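You operate a simulated robot arm through the tools that you are given. There is no shell and no other tool. Be economical: measure what you need, move in short steps, check, and stop when the job is done.

You are at the controls of a simulated robot arm. One attempt, no reset.

Task
Zero the height gauge on the blue master block.
Fine: set the block in the yellow nest, swing the green head over it, press the blue key, swing the head away and put the block back. Where these are worked on the way, their far stop is far enough and under half their travel is too little: green gauge head.

The check looks at the end state, three seconds after you hand in, the way a careful person would. Anything else that was tipped, shoved, dropped, spilled or broken makes it a failure.

Robot
A 7-joint arm with a two-finger parallel gripper, fixed in place. Base frame: the origin is at the foot of the arm, x ahead of it, y to its left, z up; the work surface is at about z = 86. Units: cm, degrees, N and s.
With the tool pointing down near the work surface it reaches from about 24 to 68 cm from the base axis. Its first joint turns from -66.0 to 66.0 degrees. Payload 2.4 kg.
The TCP is the grasp point between the finger pads, 3 cm short of the fingertips. In the tool frame z runs along the fingers and y along their closing line. Largest opening 9.4 cm; finger width 2.8, thickness 1; the body of the gripper, 5 by 9.6 cm, starts 5.5 cm behind the TCP.
Orientation is that of the tool frame in the base frame, as a unit quaternion [w, x, y, z]. With the fingers straight down and closing along the base's y, the tool's x points along the base's -x, its y along +y and its z along -z.

Tools
- The arm moves only by the tool send_rows. Its argument "commands" is a list of rows, each an object (a shift or turn left out is 0, a gripper value left out holds the last) with "travel": the shift along the base's x, y, z in units of 250 mm (1.0 is 250 mm), a list of three; "rot": the turn, a rotation vector about the base's x, y, z in units of 180 degrees (1.0 is 180 degrees), a list of three. In form: [{"travel": [dx, dy, dz], "rot": [rx, ry, rz]}, ...]. A call has 1 to 12 rows; each row is the pose to reach, as a shift and turn from the pose commanded when the call began. "claw" is the finger opening in m, from 0 to 0.094, set as the call begins (left out, the last holds). A call with a number of a shift or a turn outside -1 to 1 is refused whole. Rows are played at 5 a second. More than 5 cm and 8.6 degrees between two rows, or a gripper value outside its range, and nothing of the call is played. Where a pose cannot be reached the arm comes as near as it can. A force on the tool above 60 N (or 10 N above the force at the start of the call, whichever is more), or a blocked arm, ends the call early, and 0.2 s more pass. The fingers move at their own pace (about 15.3 cm/s each) and stop on an object; they squeeze with about 44 N. The grip force told is the motor's: it shows also when the fingers shut on nothing. Time passes only in rows, and 0.2 s behind the last, so rows that repeat a pose let the fingers close. It gives the time, the measured TCP pose, the force on the tool (base axes), the opening and the grip force at its end, in the units of the frame above (readings bear some noise), with the torque about the TCP (base axes, N m) and any sound that the robot's microphone picked up, and new pictures: "views" is both (left out), scene, wrist or none.
- Cameras (640 x 400 px; columns grow to the right, rows downward): "scene" is fixed at [4.2, 47.58, 145.41]; the picture's right is [-0.71, -0.70, 0.00], its down [-0.31, 0.31, -0.90] and it looks along [0.63, -0.64, -0.44] (base axes); focal length 361 px, centre (320, 200). "wrist" rides on the gripper at [7.6, 1.4, -10.2] in the tool frame; the picture's right is [-0.18, 0.98, 0.00], its down [-0.75, -0.14, -0.64] and it looks along [-0.63, -0.12, 0.77] (tool axes); focal length 243 px, centre (320, 200). There is no depth. A picture from a camera that has moved, and an enlarged one, comes with that camera's place and axes in the base frame and with its lens.
- inspect(camera, box): a new picture of the part [left, top, right, bottom] of that camera's present view, enlarged. The clock stands still meanwhile.
- sign_off(): hands the job in; it is judged then, once.

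Go step by step. Nothing tells you positions but the pictures and the camera data: compare them with the known pose of the tool, close in by small moves and look again before you grip or let go. The budget is 120 turns and 200 pictures, counting those below and the enlarged ones. Unless the task says otherwise, let go and move clear before handing in, and close with one line.

The tools are called after "Call:" as a command line: name --argument value ..., lists and objects as JSON in quotes. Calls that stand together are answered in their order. send_rows: Moves the arm, as the interface text tells. Its arguments: {"type":"object","properties":{"commands":{"type":"array"},"claw":{"type":"number"},"views":{"type":"string","enum":["both","scene","wrist","none"]}},"required":["commands"]} The other tools are called the same way: inspect (camera, box) takes an enlarged picture of a part of a camera's view; sign_off () hands the job in.

At the start:

```text
time_s: 0.0
position: [35.46, 10.36, 128.41]
orientation: [0.0, 0.0, 1.0, 0.0]
contact_force: [-0.1, 0.2, 0.1]
wrist_torque: [0.0, -0.01, 0.02]
width: 9.41
grasp_force: 0.1
```

scene: 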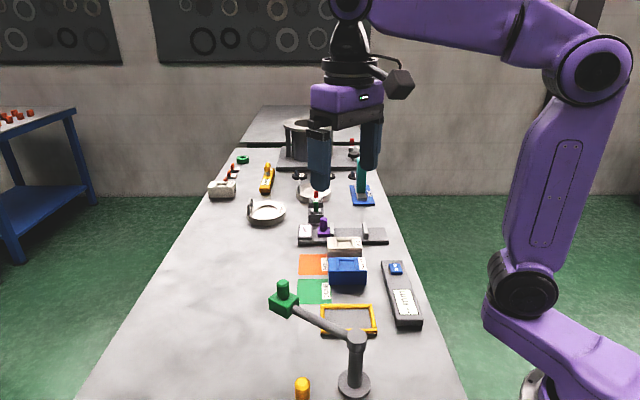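
wrist: 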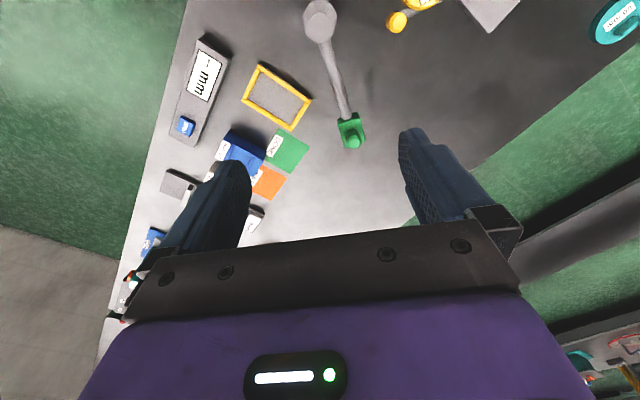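

I see a table with a yellow nest frame, a blue block on or beside coloured marks, a green gauge head on a swinging arm and a readout with a blue key. I'll enlarge the views first to measure them.

Call:
inspect --camera "scene" --box '[250, 220, 440, 400]'

Call:
inspect --camera "wrist" --box '[140, 0, 440, 190]'

```text
2.22 times, centred on (345, 310) of scene
camera zoom: at [4.2, 47.58, 145.41], right [-0.71, -0.7, 0.0], down [-0.31, 0.31, -0.9], along [0.63, -0.64, -0.44], focal length 802 px, centre (264, -44)
```

zoom: 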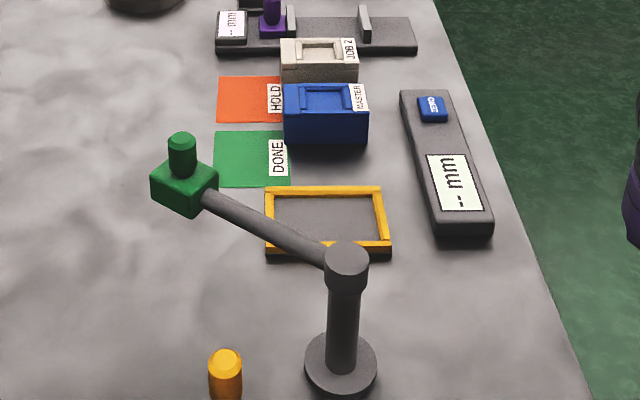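

```text
2.11 times, centred on (290, 95) of wrist
camera zoom: at [27.8, 11.89, 138.59], right [0.18, 0.98, 0.0], down [0.75, -0.14, 0.64], along [0.63, -0.12, -0.77], focal length 511 px, centre (383, 421)
```

zoom: 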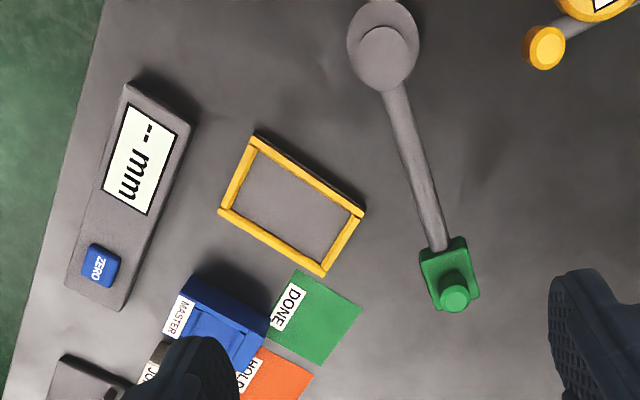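

The nest centre comes out near (42.3, 0), with its long axis at about 45°. The blue block is near (52, -11), the gauge post near (31, 11) and the green head near (46.6, 14). I'll move above the block with the tool turned 45° to look closer.

Call:
send_rows --commands '[{"travel": [0.0825, -0.107, -0.067], "rot": [0, 0, 0.03125]}, {"travel": [0.165, -0.214, -0.134], "rot": [0, 0, 0.0625]}, {"travel": [0.2475, -0.321, -0.201], "rot": [0, 0, 0.09375]}, {"travel": [0.33, -0.428, -0.268], "rot": [0, 0, 0.125]}, {"travel": [0.4125, -0.535, -0.335], "rot": [0, 0, 0.15625]}, {"travel": [0.495, -0.642, -0.402], "rot": [0, 0, 0.1875]}, {"travel": [0.5775, -0.749, -0.469], "rot": [0, 0, 0.21875]}, {"travel": [0.66, -0.856, -0.536], "rot": [0, 0, 0.25]}, {"travel": [0.66, -0.856, -0.536], "rot": [0, 0, 0.25]}]'

```text
time_s: 2.0
position: [52.17, -10.79, 114.96]
orientation: [0.0, -0.383, 0.924, 0.001]
contact_force: [0.6, 0.5, -0.1]
wrist_torque: [-0.05, -0.06, 0.0]
width: 9.41
grasp_force: 0.1
camera wrist: at [45.66, -15.29, 125.15], right [-0.57, 0.82, 0.0], down [0.63, 0.43, 0.64], along [0.53, 0.36, -0.77], focal length 243 px, centre (320, 200)
```

scene: 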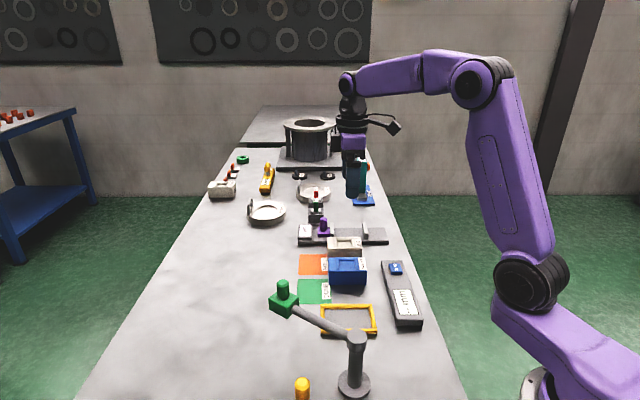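
wrist: 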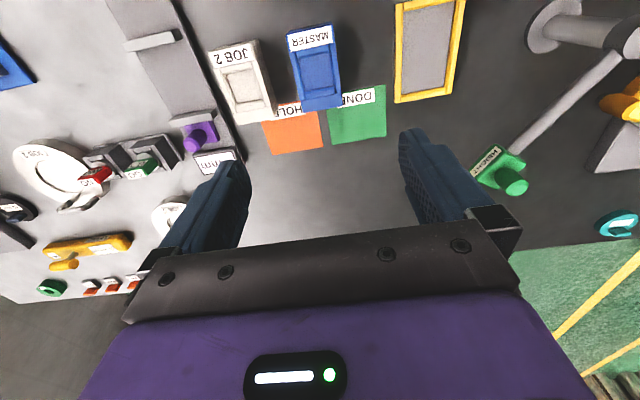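

The master and JOB 2 blocks are now both in the wrist view. I'll enlarge it to measure the block and the gap between them.

Call:
inspect --camera "wrist" --box '[190, 0, 400, 130]'

Call:
inspect --camera "wrist" --box '[380, 0, 640, 210]'

```text
3.05 times, centred on (295, 65) of wrist
camera zoom: at [45.66, -15.29, 125.15], right [-0.57, 0.82, 0.0], down [0.63, 0.43, 0.64], along [0.53, 0.36, -0.77], focal length 739 px, centre (396, 611)
```

zoom: 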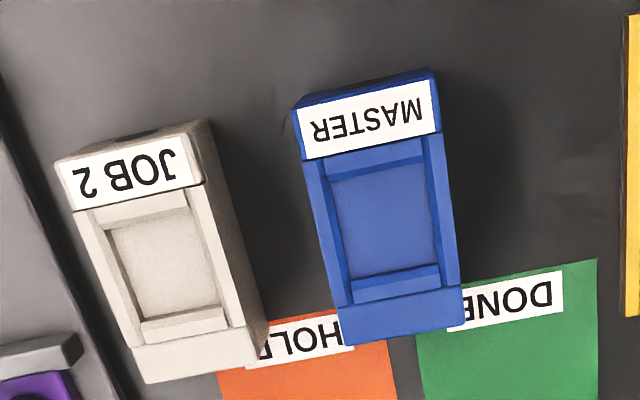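

```text
1.90 times, centred on (510, 105) of wrist
camera zoom: at [45.66, -15.29, 125.15], right [-0.57, 0.82, 0.0], down [0.63, 0.43, 0.64], along [0.53, 0.36, -0.77], focal length 462 px, centre (-42, 381)
```

zoom: 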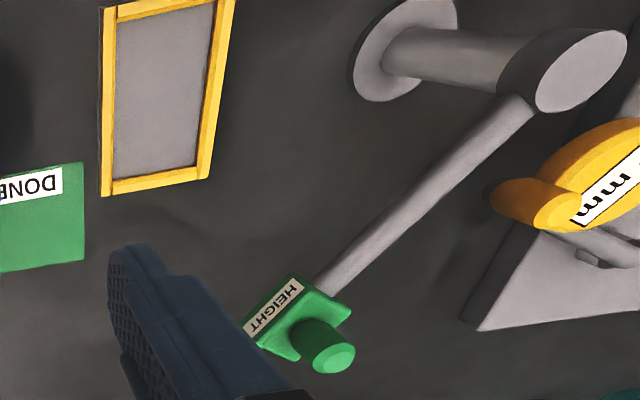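

The block measures about 9.4 × 5.5 × 4.3, centred at (52.2, -11.3) and turned 45°, with a gap of about 4.6 cm to JOB 2. I'll descend partway with the fingers straddling its short side.

Call:
send_rows --commands '[{"travel": [0, -0.02, -0.15]}, {"travel": [0, -0.02, -0.3]}, {"travel": [0, -0.02, -0.45]}, {"travel": [0, -0.02, -0.6]}, {"travel": [0, -0.02, -0.7]}, {"travel": [0, -0.02, -0.7]}]' --claw 0.086

```text
time_s: 3.4
position: [51.96, -11.43, 97.46]
orientation: [0.001, -0.383, 0.924, 0.0]
contact_force: [-0.6, 0.1, -0.5]
wrist_torque: [0.01, 0.0, 0.01]
width: 8.58
grasp_force: 0.0
camera wrist: at [45.58, -15.85, 107.59], right [-0.56, 0.83, 0.0], down [0.63, 0.43, 0.64], along [0.53, 0.36, -0.77], focal length 243 px, centre (320, 200)
```

scene: 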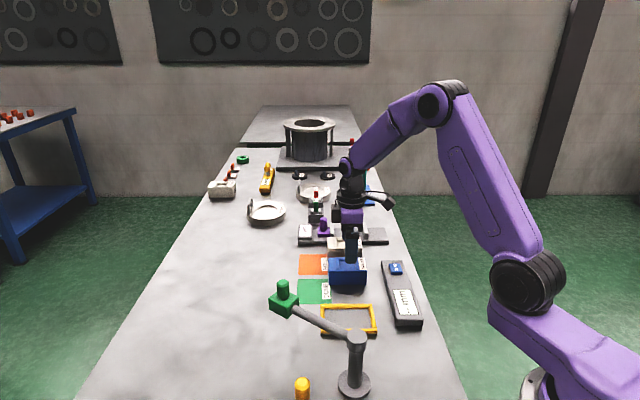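
wrist: 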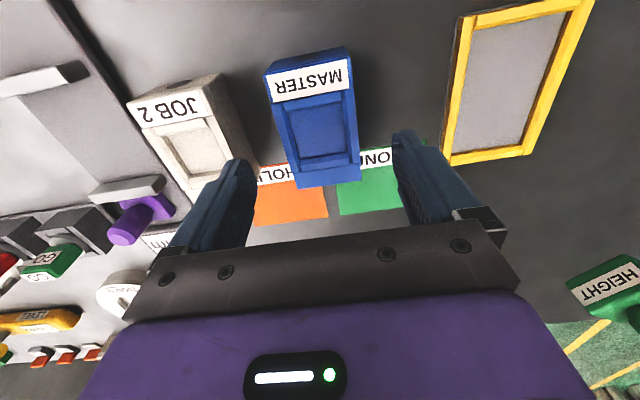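

The fingers straddle the block with clearance on both sides. I'll go down until the TCP is at block-top height, then check.

Call:
send_rows --commands '[{"travel": [0.01, 0.01, -0.1]}, {"travel": [0.01, 0.01, -0.2]}, {"travel": [0.01, 0.01, -0.268]}, {"travel": [0.01, 0.01, -0.268]}]'

```text
time_s: 4.4
position: [52.24, -11.26, 90.7]
orientation: [0.0, -0.382, 0.924, 0.0]
contact_force: [1.1, 0.4, 0.5]
wrist_torque: [-0.05, 0.02, -0.03]
width: 8.62
grasp_force: 0.1
camera wrist: at [45.81, -15.63, 100.97], right [-0.56, 0.83, 0.0], down [0.63, 0.43, 0.64], along [0.53, 0.36, -0.77], focal length 243 px, centre (320, 200)
```

scene: 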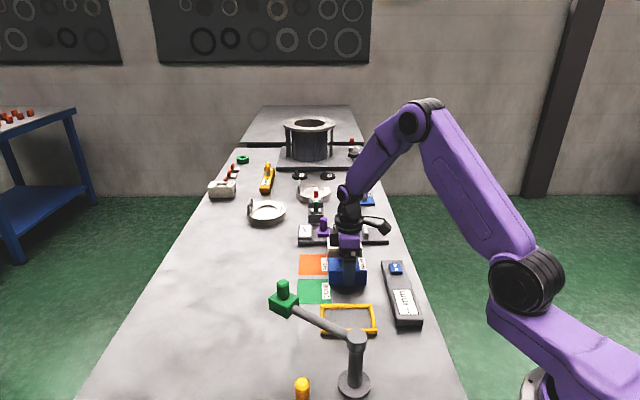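
wrist: 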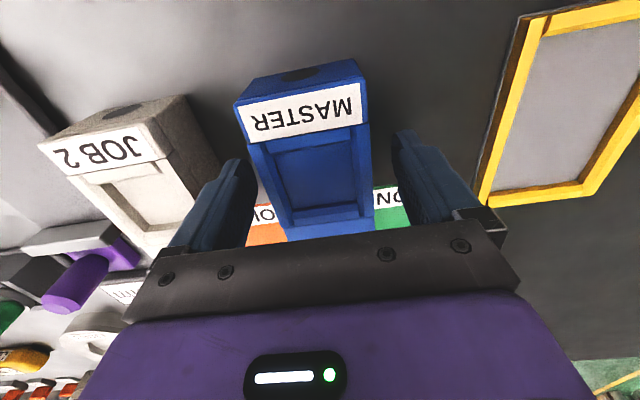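

Everything is centred, so I'll close the fingers on the block.

Call:
send_rows --commands '[{"travel": [0, 0, 0]}, {"travel": [0, 0, 0]}, {"travel": [0, 0, 0]}]' --claw 0.04 --views "wrist"

```text
time_s: 5.2
position: [52.41, -11.29, 91.05]
orientation: [0.003, -0.383, 0.924, -0.002]
contact_force: [1.8, -0.8, 34.1]
wrist_torque: [-0.14, 1.54, -0.01]
width: 5.77
grasp_force: 44.3
camera wrist: at [45.88, -15.65, 101.18], right [-0.57, 0.82, 0.0], down [0.63, 0.43, 0.64], along [0.53, 0.36, -0.76], focal length 243 px, centre (320, 200)
```

wrist: 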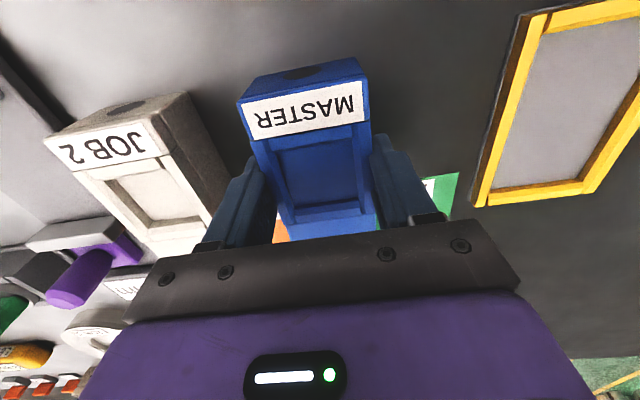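

The grip holds at 5.77 cm, but there's an upward load on the tool. I'll lift slightly and check whether it goes away.

Call:
send_rows --commands '[{"travel": [0, 0, 0.03]}, {"travel": [0, 0, 0.06]}, {"travel": [0, 0, 0.1]}, {"travel": [0, 0, 0.1]}]'

```text
time_s: 6.2
position: [52.24, -11.19, 93.23]
orientation: [0.0, -0.382, 0.924, 0.0]
contact_force: [-1.0, 0.2, -4.1]
wrist_torque: [0.0, -0.03, 0.0]
width: 5.75
grasp_force: 44.2
camera wrist: at [45.8, -15.61, 103.48], right [-0.56, 0.83, 0.0], down [0.63, 0.43, 0.64], along [0.53, 0.36, -0.77], focal length 243 px, centre (320, 200)
```

scene: 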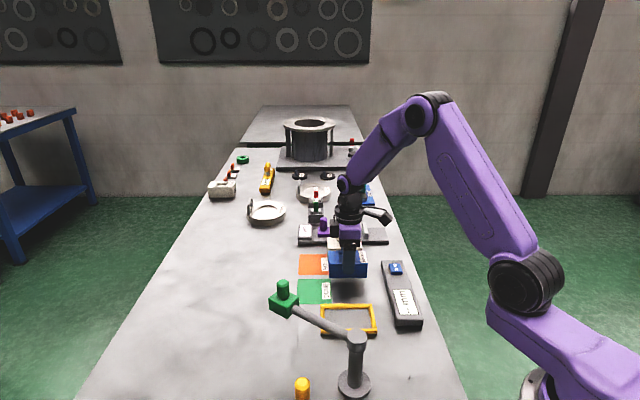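
wrist: 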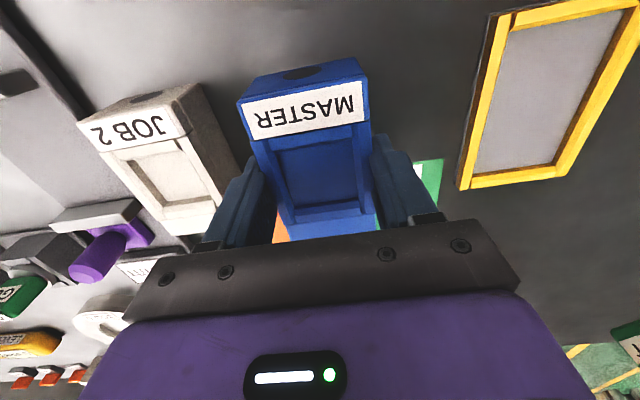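

The block is held and lifts freely. I'll carry it above the nest and check alignment.

Call:
send_rows --commands '[{"travel": [0, 0, 0.12]}, {"travel": [0, 0, 0.24]}, {"travel": [-0.1, 0.112, 0.24]}, {"travel": [-0.2, 0.224, 0.24]}, {"travel": [-0.3, 0.336, 0.24]}, {"travel": [-0.396, 0.448, 0.24]}, {"travel": [-0.396, 0.448, 0.24]}, {"travel": [-0.396, 0.448, 0.12]}, {"travel": [-0.396, 0.448, 0.12]}]'

Call:
inspect --camera "wrist" --box '[200, 20, 440, 260]'

Call:
inspect --camera "scene" --box '[280, 230, 440, 350]'

```text
time_s: 8.2
position: [42.24, 0.07, 96.39]
orientation: [0.0, -0.382, 0.924, 0.001]
contact_force: [0.5, -0.6, -5.3]
wrist_torque: [0.0, 0.02, 0.0]
width: 5.79
grasp_force: 44.2
camera wrist: at [35.83, -4.31, 106.54], right [-0.56, 0.83, 0.0], down [0.63, 0.43, 0.64], along [0.53, 0.36, -0.77], focal length 243 px, centre (320, 200)
```

scene: 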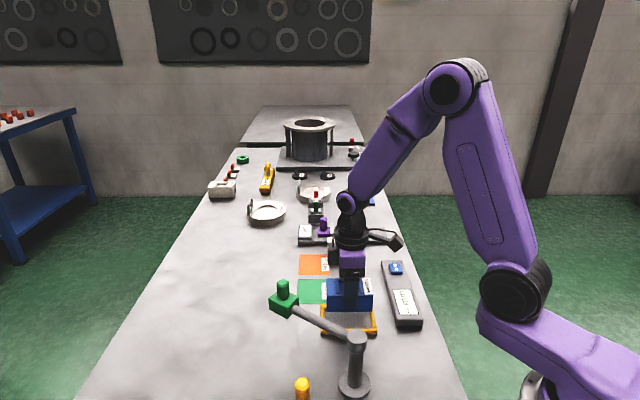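
wrist: 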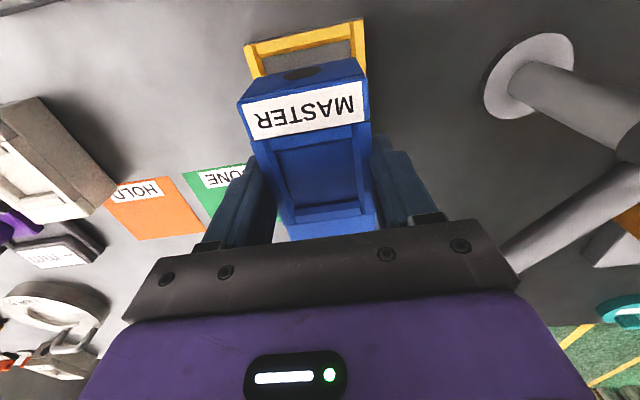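

```text
1.67 times, centred on (320, 140) of wrist
camera zoom: at [35.83, -4.31, 106.54], right [-0.56, 0.83, 0.0], down [0.63, 0.43, 0.64], along [0.53, 0.36, -0.77], focal length 404 px, centre (320, 300)
```

zoom: 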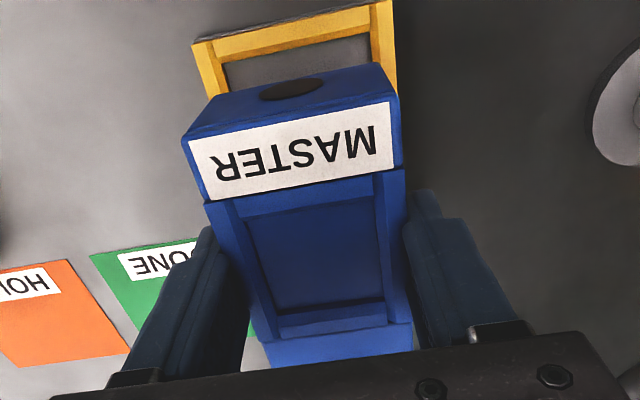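

```text
3.33 times, centred on (360, 290) of scene
camera zoom: at [4.2, 47.58, 145.41], right [-0.71, -0.7, 0.0], down [-0.31, 0.31, -0.9], along [0.63, -0.64, -0.44], focal length 1203 px, centre (187, -100)
```

zoom: 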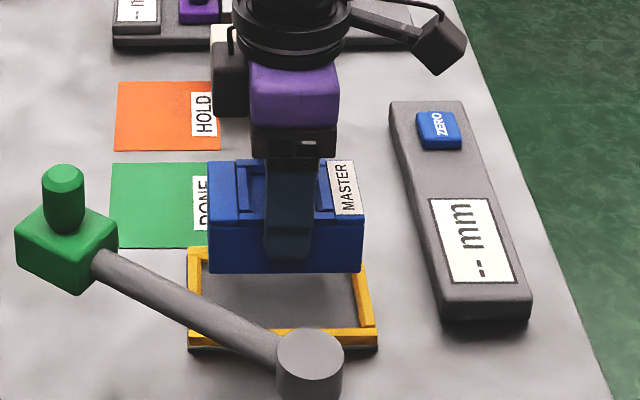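

The block is nearly aligned with the nest. I read an offset of about 0.1 cm along the narrow direction, so I'll correct that, go lower and look again.

Call:
send_rows --commands '[{"travel": [0.003, -0.003, -0.04]}, {"travel": [0.003, -0.003, -0.09]}, {"travel": [0.003, -0.003, -0.09]}]' --views "none"

Call:
inspect --camera "wrist" --box '[210, 0, 410, 130]'

Call:
inspect --camera "scene" --box '[310, 270, 390, 340]'

```text
time_s: 9.0
position: [42.41, 0.03, 94.1]
orientation: [-0.001, -0.383, 0.924, 0.0]
contact_force: [0.0, -0.6, -4.2]
wrist_torque: [0.01, -0.02, 0.03]
width: 5.79
grasp_force: 43.6
```

```text
3.08 times, centred on (310, 65) of wrist
camera zoom: at [35.91, -4.39, 104.29], right [-0.56, 0.83, 0.0], down [0.63, 0.43, 0.64], along [0.53, 0.36, -0.77], focal length 746 px, centre (351, 615)
```

zoom: 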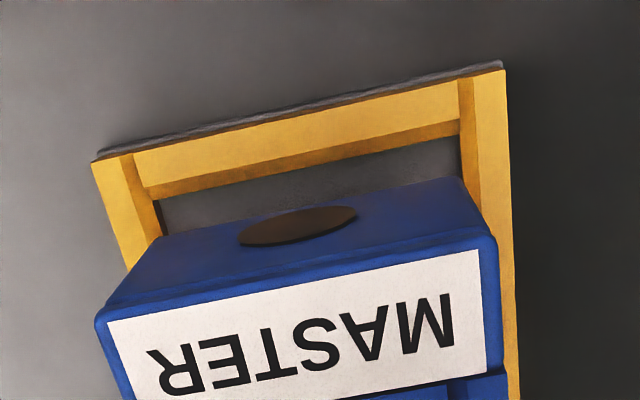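

```text
5.71 times, centred on (350, 305) of scene
camera zoom: at [4.21, 47.58, 145.41], right [-0.71, -0.7, 0.0], down [-0.31, 0.31, -0.9], along [0.63, -0.64, -0.44], focal length 2063 px, centre (149, -400)
```

zoom: 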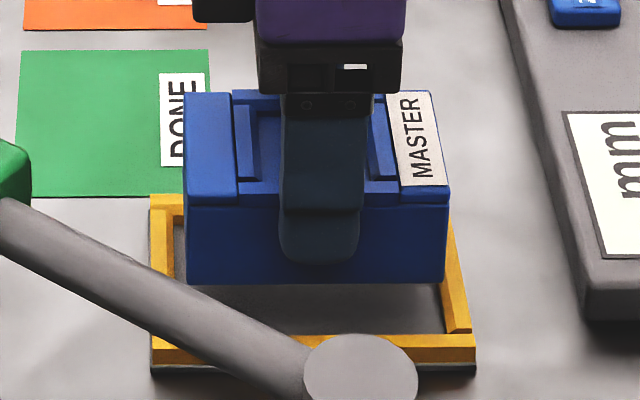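

Both views put the block inside the nest walls with a few millimetres to spare. I'll nudge it 0.07 cm and lower it gently.

Call:
send_rows --commands '[{"travel": [0.002, -0.002, -0.03]}, {"travel": [0.002, -0.002, -0.06]}, {"travel": [0.002, -0.002, -0.085]}, {"travel": [0.002, -0.002, -0.1]}, {"travel": [0.002, -0.002, -0.1]}]' --views "none"

Call:
inspect --camera "wrist" --box '[210, 0, 410, 130]'

Call:
inspect --camera "scene" --box '[310, 270, 390, 340]'

```text
time_s: 10.2
position: [42.42, 0.0, 91.54]
orientation: [0.0, -0.383, 0.924, 0.0]
contact_force: [0.0, -0.1, -4.4]
wrist_torque: [-0.01, 0.01, 0.03]
width: 5.79
grasp_force: 43.8
```

```text
3.08 times, centred on (310, 65) of wrist
camera zoom: at [36.01, -4.47, 101.73], right [-0.56, 0.83, 0.0], down [0.63, 0.43, 0.64], along [0.53, 0.36, -0.77], focal length 746 px, centre (351, 615)
```

zoom: 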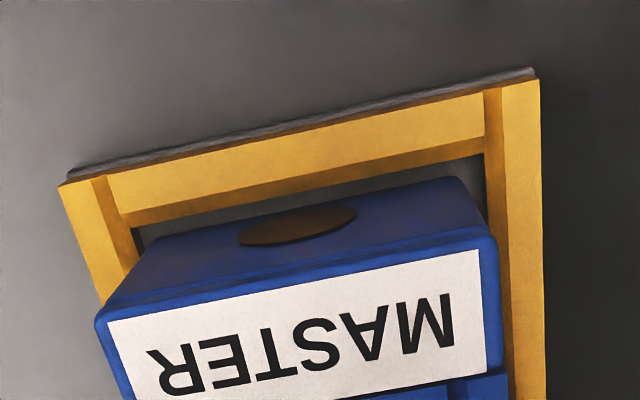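

```text
5.71 times, centred on (350, 305) of scene
camera zoom: at [4.21, 47.58, 145.41], right [-0.71, -0.7, 0.0], down [-0.31, 0.31, -0.9], along [0.63, -0.64, -0.44], focal length 2063 px, centre (149, -400)
```

zoom: 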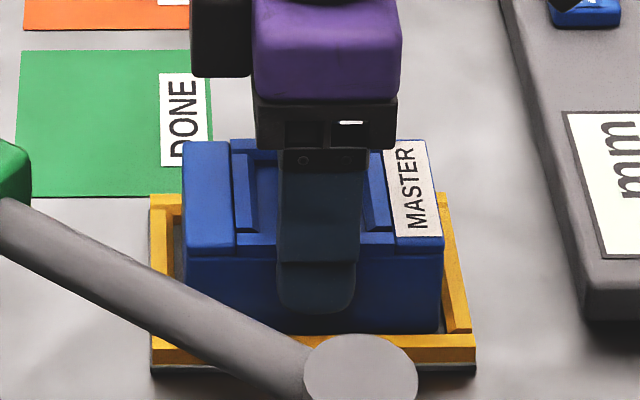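

The block is inside the nest walls but still hanging. I'll lower it in small steps until it touches.

Call:
send_rows --commands '[{"travel": [0, 0, -0.008]}, {"travel": [0, 0, -0.016]}, {"travel": [0, 0, -0.016]}]' --views "none"

```text
time_s: 10.9
position: [42.59, -0.1, 91.42]
orientation: [0.001, -0.383, 0.924, 0.0]
contact_force: [-4.4, -1.1, 10.0]
wrist_torque: [0.5, -0.25, 0.14]
width: 5.78
grasp_force: 44.2
stopped in row 3: the force on the tool passed its limit at 64 N (the readings are from after the stop); the commanded pose is now the measured one
```

There was firm contact at 91.4. I'll check whether the block is seated on the floor of the nest.

Call:
inspect --camera "wrist" --box '[210, 0, 410, 130]'

Call:
inspect --camera "scene" --box '[310, 270, 390, 340]'

```text
3.08 times, centred on (310, 65) of wrist
camera zoom: at [36.04, -4.49, 101.59], right [-0.57, 0.82, 0.0], down [0.63, 0.43, 0.64], along [0.53, 0.36, -0.77], focal length 746 px, centre (351, 615)
```

zoom: 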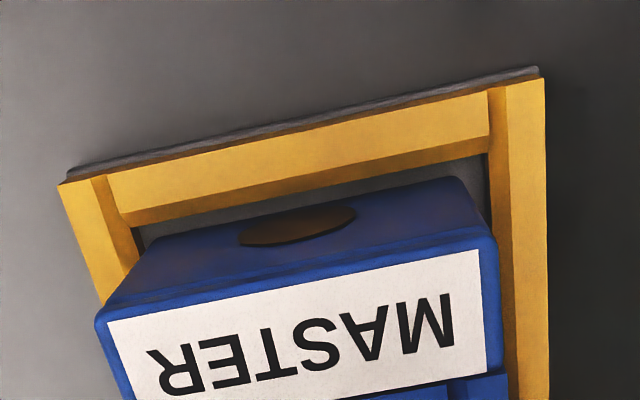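

```text
5.71 times, centred on (350, 305) of scene
camera zoom: at [4.17, 47.58, 145.42], right [-0.71, -0.7, 0.0], down [-0.31, 0.31, -0.9], along [0.63, -0.64, -0.44], focal length 2063 px, centre (149, -400)
```

zoom: 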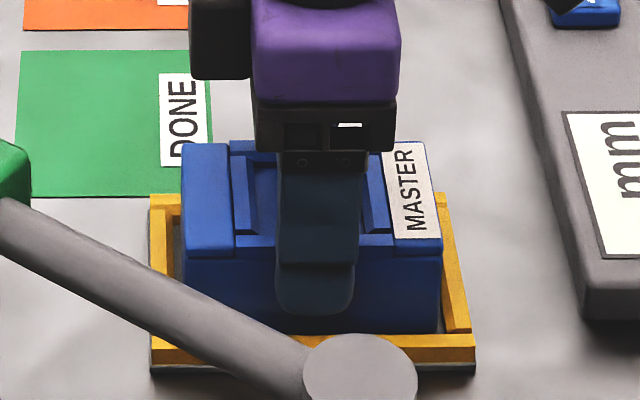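

The block lies inside all four walls, and the contact height fits the nest floor. I'll release and rise clear.

Call:
send_rows --commands '[{"travel": [0, 0, 0]}, {"travel": [0, 0, 0]}, {"travel": [0, 0, 0]}, {"travel": [0, 0, 0.1]}, {"travel": [0, 0, 0.25]}, {"travel": [0, 0, 0.4]}, {"travel": [0, 0, 0.55]}, {"travel": [0, 0, 0.7]}, {"travel": [0, 0, 0.7]}]' --claw 0.086

Call:
inspect --camera "scene" --box '[260, 250, 400, 350]'

Call:
inspect --camera "wrist" --box '[220, 0, 540, 200]'

```text
time_s: 12.9
position: [42.54, 0.03, 108.96]
orientation: [0.0, -0.383, 0.924, 0.0]
contact_force: [0.8, -0.3, -0.6]
wrist_torque: [0.0, -0.01, 0.02]
width: 8.59
grasp_force: 0.0
camera wrist: at [36.03, -4.5, 119.11], right [-0.57, 0.82, 0.0], down [0.63, 0.43, 0.64], along [0.53, 0.36, -0.77], focal length 243 px, centre (320, 200)
```

scene: 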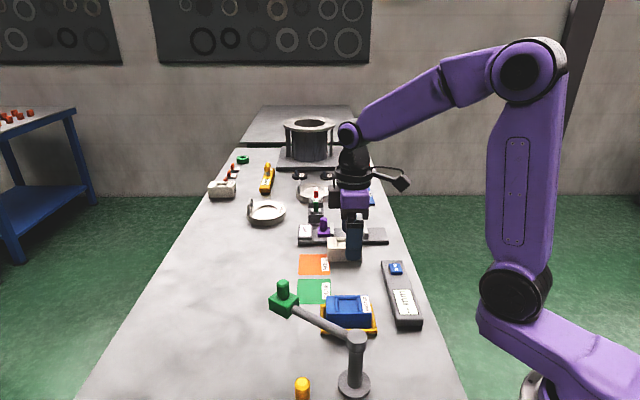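
wrist: 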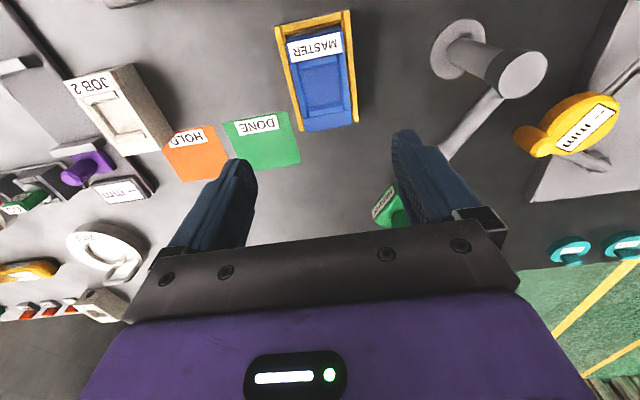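

```text
4.00 times, centred on (330, 300) of scene
camera zoom: at [4.2, 47.58, 145.41], right [-0.71, -0.7, 0.0], down [-0.31, 0.31, -0.9], along [0.63, -0.64, -0.44], focal length 1444 px, centre (280, -200)
```

zoom: 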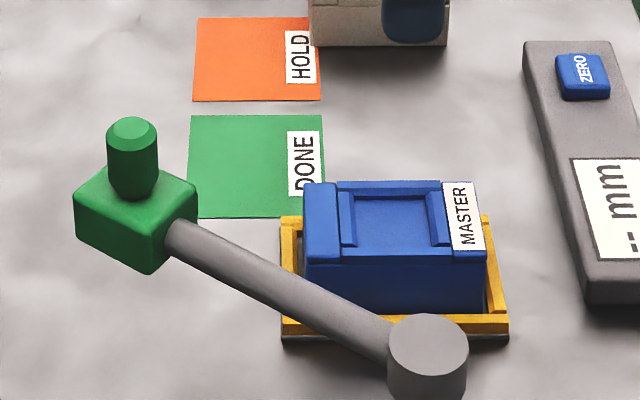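

```text
2.00 times, centred on (380, 100) of wrist
camera zoom: at [36.03, -4.5, 119.11], right [-0.57, 0.82, 0.0], down [0.63, 0.43, 0.64], along [0.53, 0.36, -0.77], focal length 485 px, centre (200, 400)
```

zoom: 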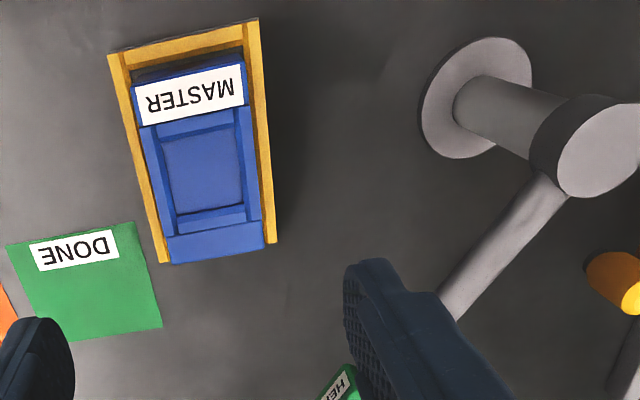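

The block is sitting level in the nest. The green knob is near (46.7, 13.9) with its top at about 102, on a pivot near (31, 11.25), radius about 16. I'll move above the knob and turn so the fingers close tangentially.

Call:
send_rows --commands '[{"travel": [0.0, 0.0, 0.12]}, {"travel": [0.033, 0.112, 0.12], "rot": [0, 0, -0.0393]}, {"travel": [0.066, 0.223, 0.12], "rot": [0, 0, -0.0787]}, {"travel": [0.1, 0.335, 0.12], "rot": [0, 0, -0.118]}, {"travel": [0.133, 0.446, 0.12], "rot": [0, 0, -0.1573]}, {"travel": [0.166, 0.558, 0.12], "rot": [0, 0, -0.1967]}, {"travel": [0.166, 0.558, 0.12], "rot": [0, 0, -0.1967]}]' --claw 0.06

Call:
inspect --camera "wrist" --box '[200, 60, 460, 260]'

Call:
inspect --camera "scene" --box '[220, 170, 380, 330]'

```text
time_s: 14.5
position: [46.73, 13.88, 111.78]
orientation: [0.001, -0.083, 0.997, -0.001]
contact_force: [1.2, 0.4, 0.2]
wrist_torque: [0.01, 0.0, 0.02]
width: 6.02
grasp_force: 0.1
camera wrist: at [38.86, 14.04, 122.04], right [0.02, 1.0, 0.0], down [0.77, -0.01, 0.64], along [0.64, -0.01, -0.77], focal length 243 px, centre (320, 200)
```

scene: 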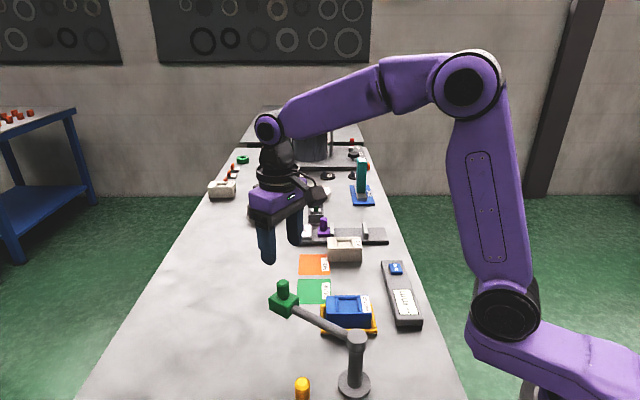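
wrist: 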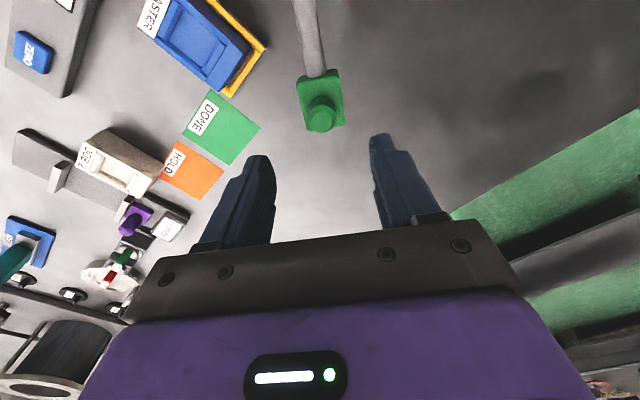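

```text
2.00 times, centred on (330, 160) of wrist
camera zoom: at [38.86, 14.04, 122.04], right [0.02, 1.0, 0.0], down [0.77, -0.01, 0.64], along [0.64, -0.01, -0.77], focal length 485 px, centre (300, 280)
```

zoom: 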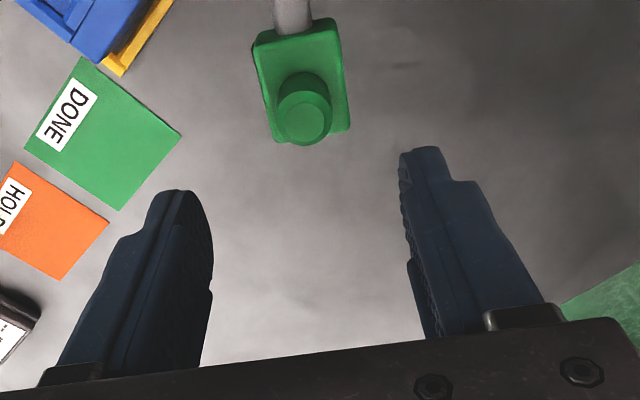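

```text
2.50 times, centred on (300, 250) of scene
camera zoom: at [4.2, 47.58, 145.41], right [-0.71, -0.7, 0.0], down [-0.31, 0.31, -0.9], along [0.63, -0.64, -0.44], focal length 902 px, centre (370, 75)
```

zoom: 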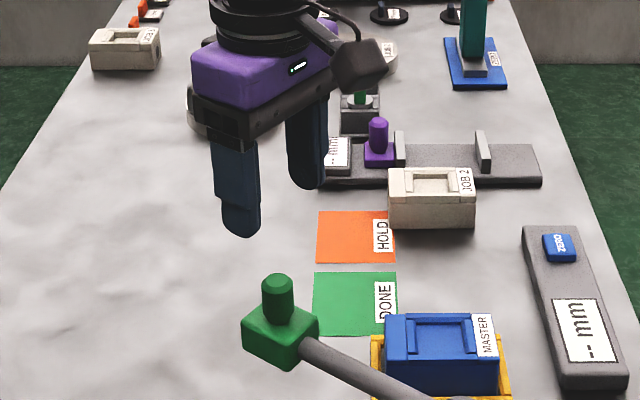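

The knob sits at about (46.75, 14.1), nearly centred between the fingers. I'll descend and grip it.

Call:
send_rows --commands '[{"travel": [0, 0.008, -0.13]}, {"travel": [0, 0.008, -0.26]}, {"travel": [0, 0.008, -0.384]}, {"travel": [0, 0.008, -0.384]}]'

Call:
inspect --camera "scene" --box '[240, 220, 340, 330]'

```text
time_s: 15.5
position: [46.8, 14.02, 102.08]
orientation: [0.001, -0.084, 0.996, 0.0]
contact_force: [-0.1, -0.3, 0.2]
wrist_torque: [-0.04, -0.02, -0.03]
width: 6.02
grasp_force: 0.1
camera wrist: at [38.84, 14.11, 112.26], right [0.02, 1.0, 0.0], down [0.77, -0.01, 0.64], along [0.64, -0.01, -0.77], focal length 243 px, centre (320, 200)
```

scene: 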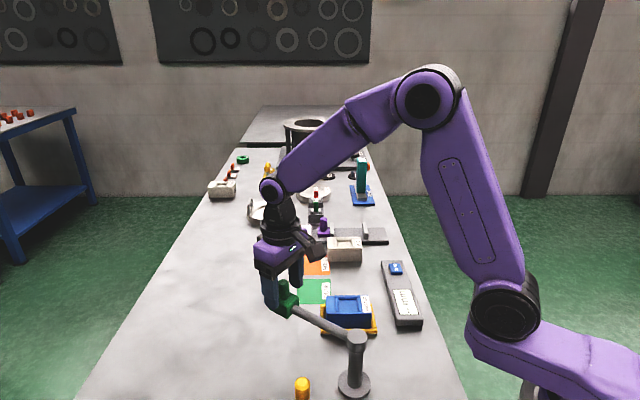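
wrist: 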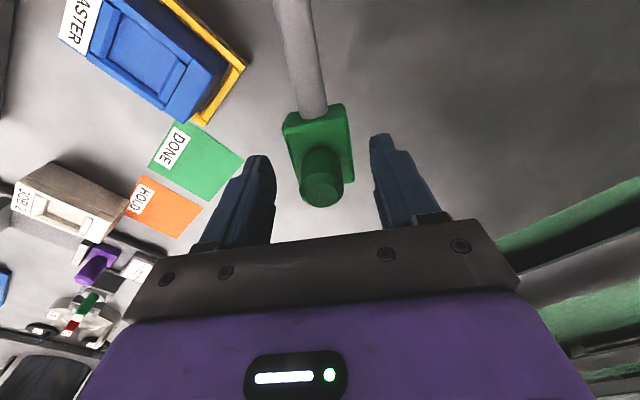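

```text
3.64 times, centred on (290, 275) of scene
camera zoom: at [4.2, 47.58, 145.41], right [-0.71, -0.7, 0.0], down [-0.31, 0.31, -0.9], along [0.63, -0.64, -0.44], focal length 1313 px, centre (429, -73)
```

zoom: 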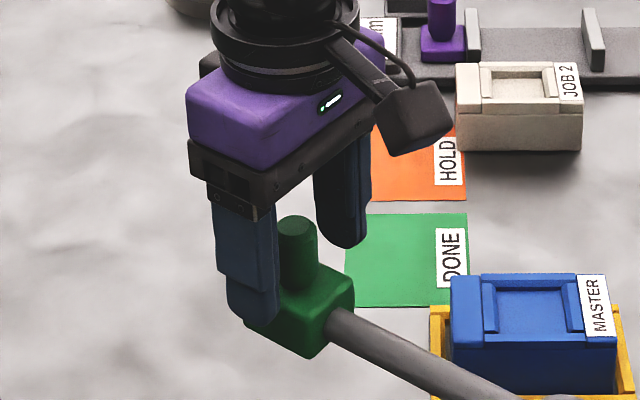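

The fingers are around the knob. I'll close and use the width to tell whether I've got the knob or the head.

Call:
send_rows --commands '[{"travel": [0, 0, 0.02]}, {"travel": [0, 0, 0.02]}, {"travel": [0, 0, 0.02]}, {"travel": [0, 0, 0.02]}]' --claw 0.01 --views "scene"

Call:
inspect --camera "scene" --box '[240, 220, 340, 330]'

```text
time_s: 16.5
position: [46.52, 14.03, 102.51]
orientation: [-0.002, -0.084, 0.996, -0.002]
contact_force: [1.9, 0.9, -34.4]
wrist_torque: [0.55, -0.52, 0.05]
width: 2.38
grasp_force: 44.6
```

scene: 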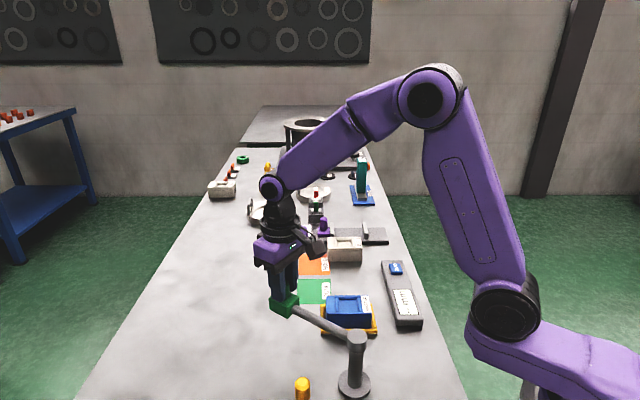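

```text
3.64 times, centred on (290, 275) of scene
camera zoom: at [4.26, 47.59, 145.41], right [-0.71, -0.7, 0.0], down [-0.31, 0.31, -0.9], along [0.63, -0.64, -0.44], focal length 1313 px, centre (429, -73)
```

zoom: 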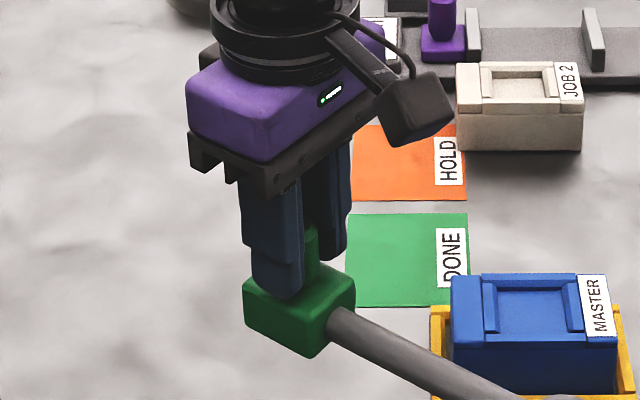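

The width of 2.38 means I have the knob. I'll ease off the vertical strain and swing the head the first 18° along the arc, checking forces.

Call:
send_rows --commands '[{"travel": [0, 0, -0.008]}, {"travel": [0.0083, -0.066, -0.008], "rot": [0, 0, -0.0333]}, {"travel": [0.0096, -0.1326, -0.008], "rot": [0, 0, -0.0667]}, {"travel": [0.004, -0.1989, -0.008], "rot": [0, 0, -0.1]}, {"travel": [0.004, -0.1989, -0.008], "rot": [0, 0, -0.1]}]' --views "scene"

```text
time_s: 17.7
position: [46.71, 9.18, 102.56]
orientation: [0.0, 0.075, 0.997, 0.0]
contact_force: [-7.8, 2.0, -16.0]
wrist_torque: [0.45, 0.11, -0.18]
width: 2.38
grasp_force: 45.3
```

scene: 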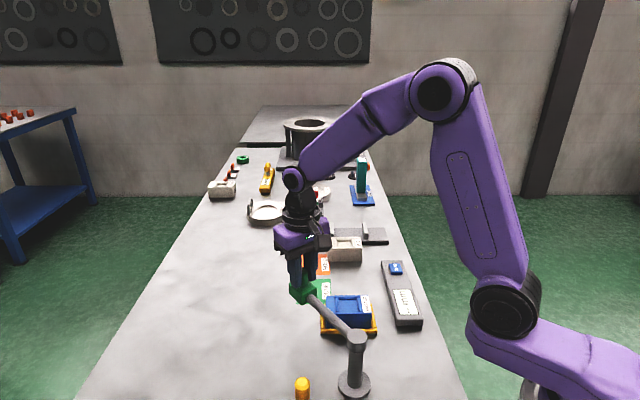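

The swing is smooth and the forces are low. I'll continue another 36° to bring the head over the nest.

Call:
send_rows --commands '[{"travel": [-0.0145, -0.0654, 0], "rot": [0, 0, -0.0333]}, {"travel": [-0.0338, -0.1291, 0], "rot": [0, 0, -0.0667]}, {"travel": [-0.0597, -0.1904, 0], "rot": [0, 0, -0.1]}, {"travel": [-0.0918, -0.2487, 0], "rot": [0, 0, -0.1333]}, {"travel": [-0.1298, -0.3034, 0], "rot": [0, 0, -0.1667]}, {"travel": [-0.1734, -0.3538, 0], "rot": [0, 0, -0.2]}, {"travel": [-0.1734, -0.3538, 0], "rot": [0, 0, -0.2]}]'

Call:
inspect --camera "scene" --box '[290, 230, 430, 340]'

```text
time_s: 19.3
position: [42.43, 0.39, 102.39]
orientation: [0.0, 0.379, 0.925, 0.0]
contact_force: [-7.5, 9.0, -12.2]
wrist_torque: [-0.1, -0.68, -0.28]
width: 2.4
grasp_force: 45.2
camera wrist: at [37.94, 6.68, 112.74], right [0.82, 0.57, 0.0], down [0.44, -0.63, 0.64], along [0.37, -0.53, -0.77], focal length 243 px, centre (320, 200)
```

scene: 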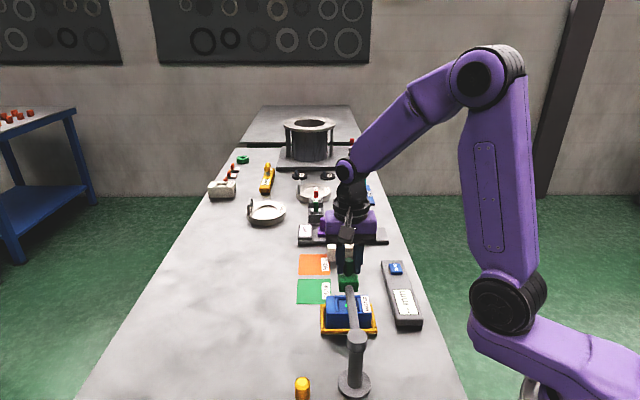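
wrist: 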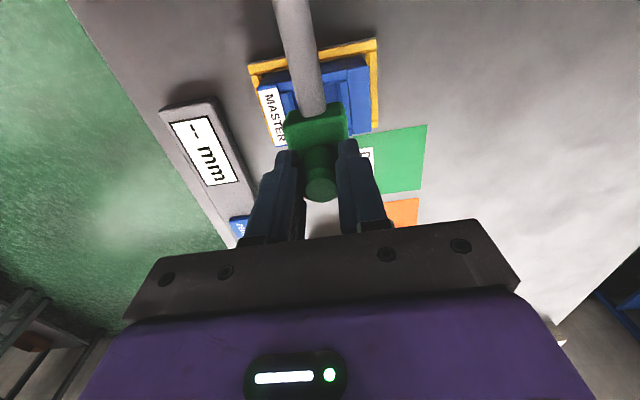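

```text
3.64 times, centred on (360, 285) of scene
camera zoom: at [4.19, 47.61, 145.4], right [-0.71, -0.7, 0.0], down [-0.31, 0.31, -0.9], along [0.63, -0.64, -0.44], focal length 1313 px, centre (174, -109)
```

zoom: 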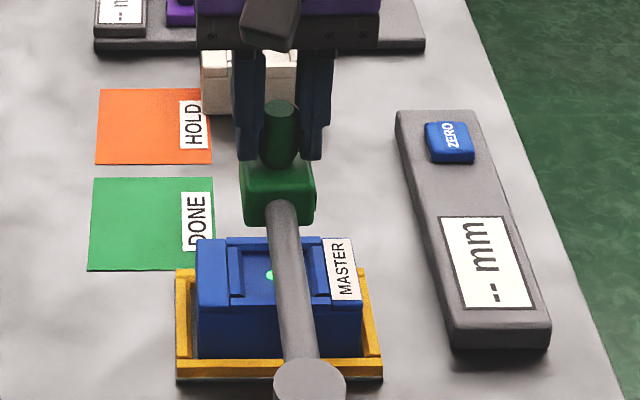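

The head is over the block, and a green dot shows on the block top. I'll push gently a few degrees further to find out whether this is the stop.

Call:
send_rows --commands '[{"travel": [-0.012, -0.0117, 0], "rot": [0, 0, -0.0083]}, {"travel": [-0.0238, -0.0233, 0], "rot": [0, 0, -0.0167]}, {"travel": [-0.0238, -0.0233, 0], "rot": [0, 0, -0.0167]}]'

Call:
inspect --camera "scene" --box '[290, 230, 430, 340]'

```text
time_s: 20.1
position: [42.17, 0.28, 102.53]
orientation: [0.005, 0.4, 0.916, 0.003]
contact_force: [31.5, 36.1, -34.1]
wrist_torque: [-0.44, 0.27, 0.24]
width: 2.36
grasp_force: 44.8
camera wrist: at [37.91, 6.64, 112.73], right [0.85, 0.53, 0.01], down [0.4, -0.65, 0.65], along [0.35, -0.54, -0.76], focal length 243 px, centre (320, 200)
```

scene: 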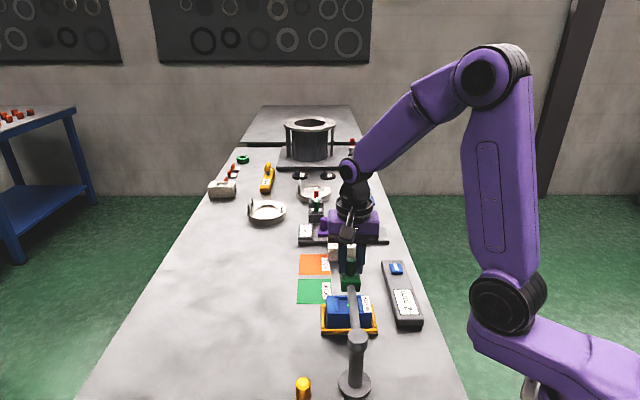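
wrist: 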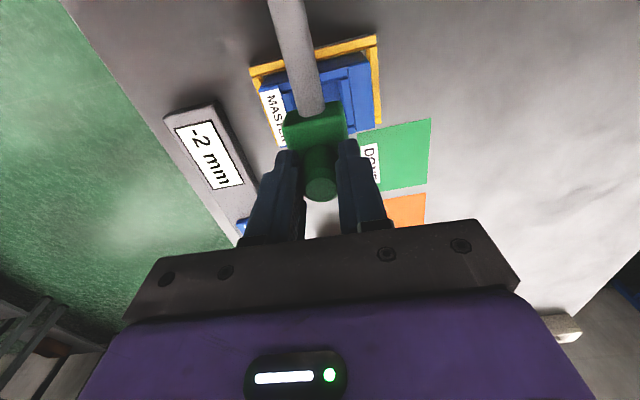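

```text
3.64 times, centred on (360, 285) of scene
camera zoom: at [4.34, 47.69, 145.37], right [-0.71, -0.7, 0.0], down [-0.31, 0.31, -0.9], along [0.63, -0.64, -0.44], focal length 1313 px, centre (174, -109)
```

zoom: 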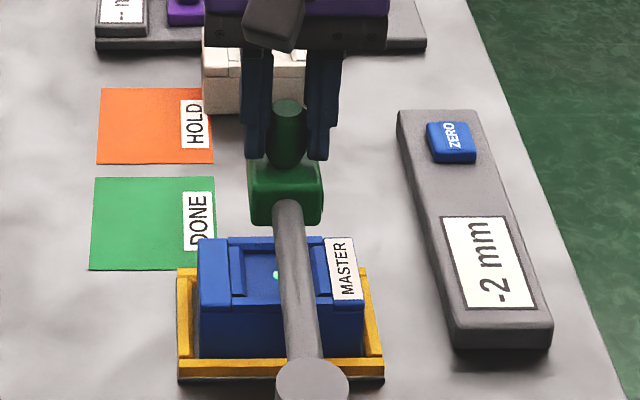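

The head is against its far stop and the display now reads -2 mm. I'll release the knob and rise clear.

Call:
send_rows --commands '[{"travel": [0.006, 0.006, -0.004], "rot": [0, 0, 0.008]}, {"travel": [0.006, 0.006, -0.004], "rot": [0, 0, 0.008]}, {"travel": [0.006, 0.006, -0.004], "rot": [0, 0, 0.008]}, {"travel": [0.006, 0.006, 0.1], "rot": [0, 0, 0.008]}, {"travel": [0.006, 0.006, 0.25], "rot": [0, 0, 0.008]}, {"travel": [0.006, 0.006, 0.4], "rot": [0, 0, 0.008]}, {"travel": [0.006, 0.006, 0.4], "rot": [0, 0, 0.008]}]' --claw 0.06

Call:
inspect --camera "scene" --box '[290, 230, 430, 340]'

Call:
inspect --camera "wrist" --box '[130, 40, 390, 240]'

```text
time_s: 21.7
position: [42.15, -0.03, 112.54]
orientation: [-0.001, 0.39, 0.921, -0.001]
contact_force: [-0.1, -1.0, 0.1]
wrist_torque: [0.01, -0.02, 0.01]
width: 6.0
grasp_force: 0.1
camera wrist: at [37.76, 6.31, 122.74], right [0.83, 0.55, 0.0], down [0.42, -0.64, 0.64], along [0.35, -0.54, -0.77], focal length 243 px, centre (320, 200)
```

scene: 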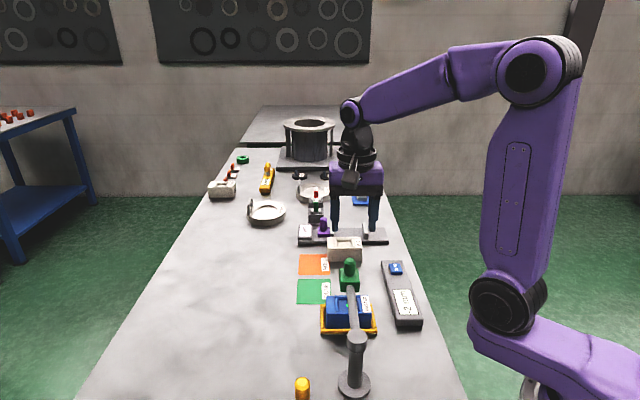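
wrist: 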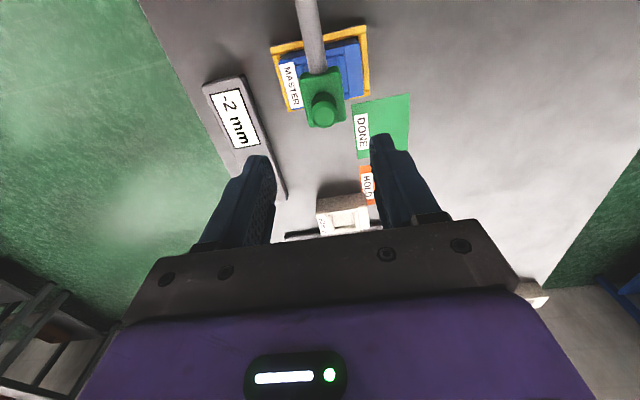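

```text
3.64 times, centred on (360, 285) of scene
camera zoom: at [4.2, 47.58, 145.41], right [-0.71, -0.7, 0.0], down [-0.31, 0.31, -0.9], along [0.63, -0.64, -0.44], focal length 1313 px, centre (174, -109)
```

zoom: 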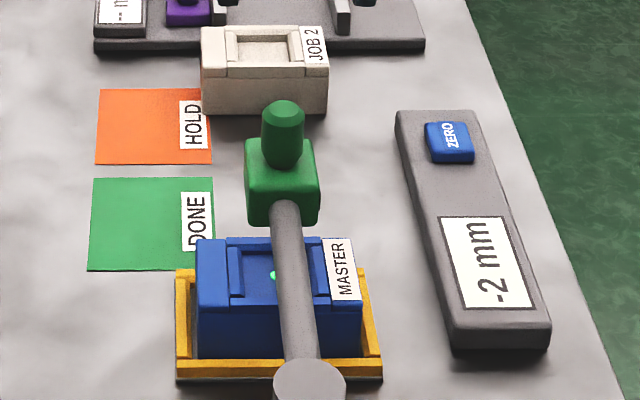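

```text
2.00 times, centred on (260, 140) of wrist
camera zoom: at [37.76, 6.31, 122.74], right [0.83, 0.55, 0.0], down [0.42, -0.64, 0.64], along [0.35, -0.54, -0.77], focal length 485 px, centre (440, 320)
```

zoom: 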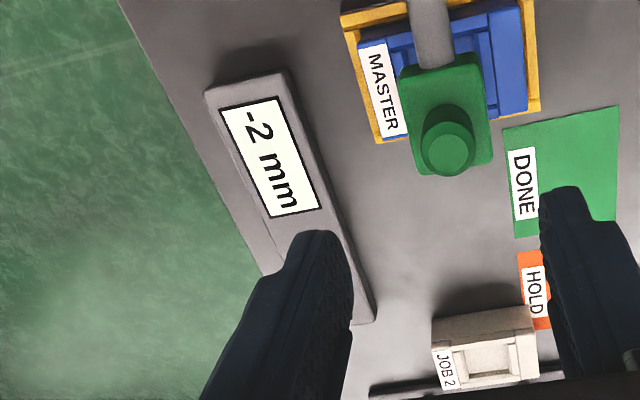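

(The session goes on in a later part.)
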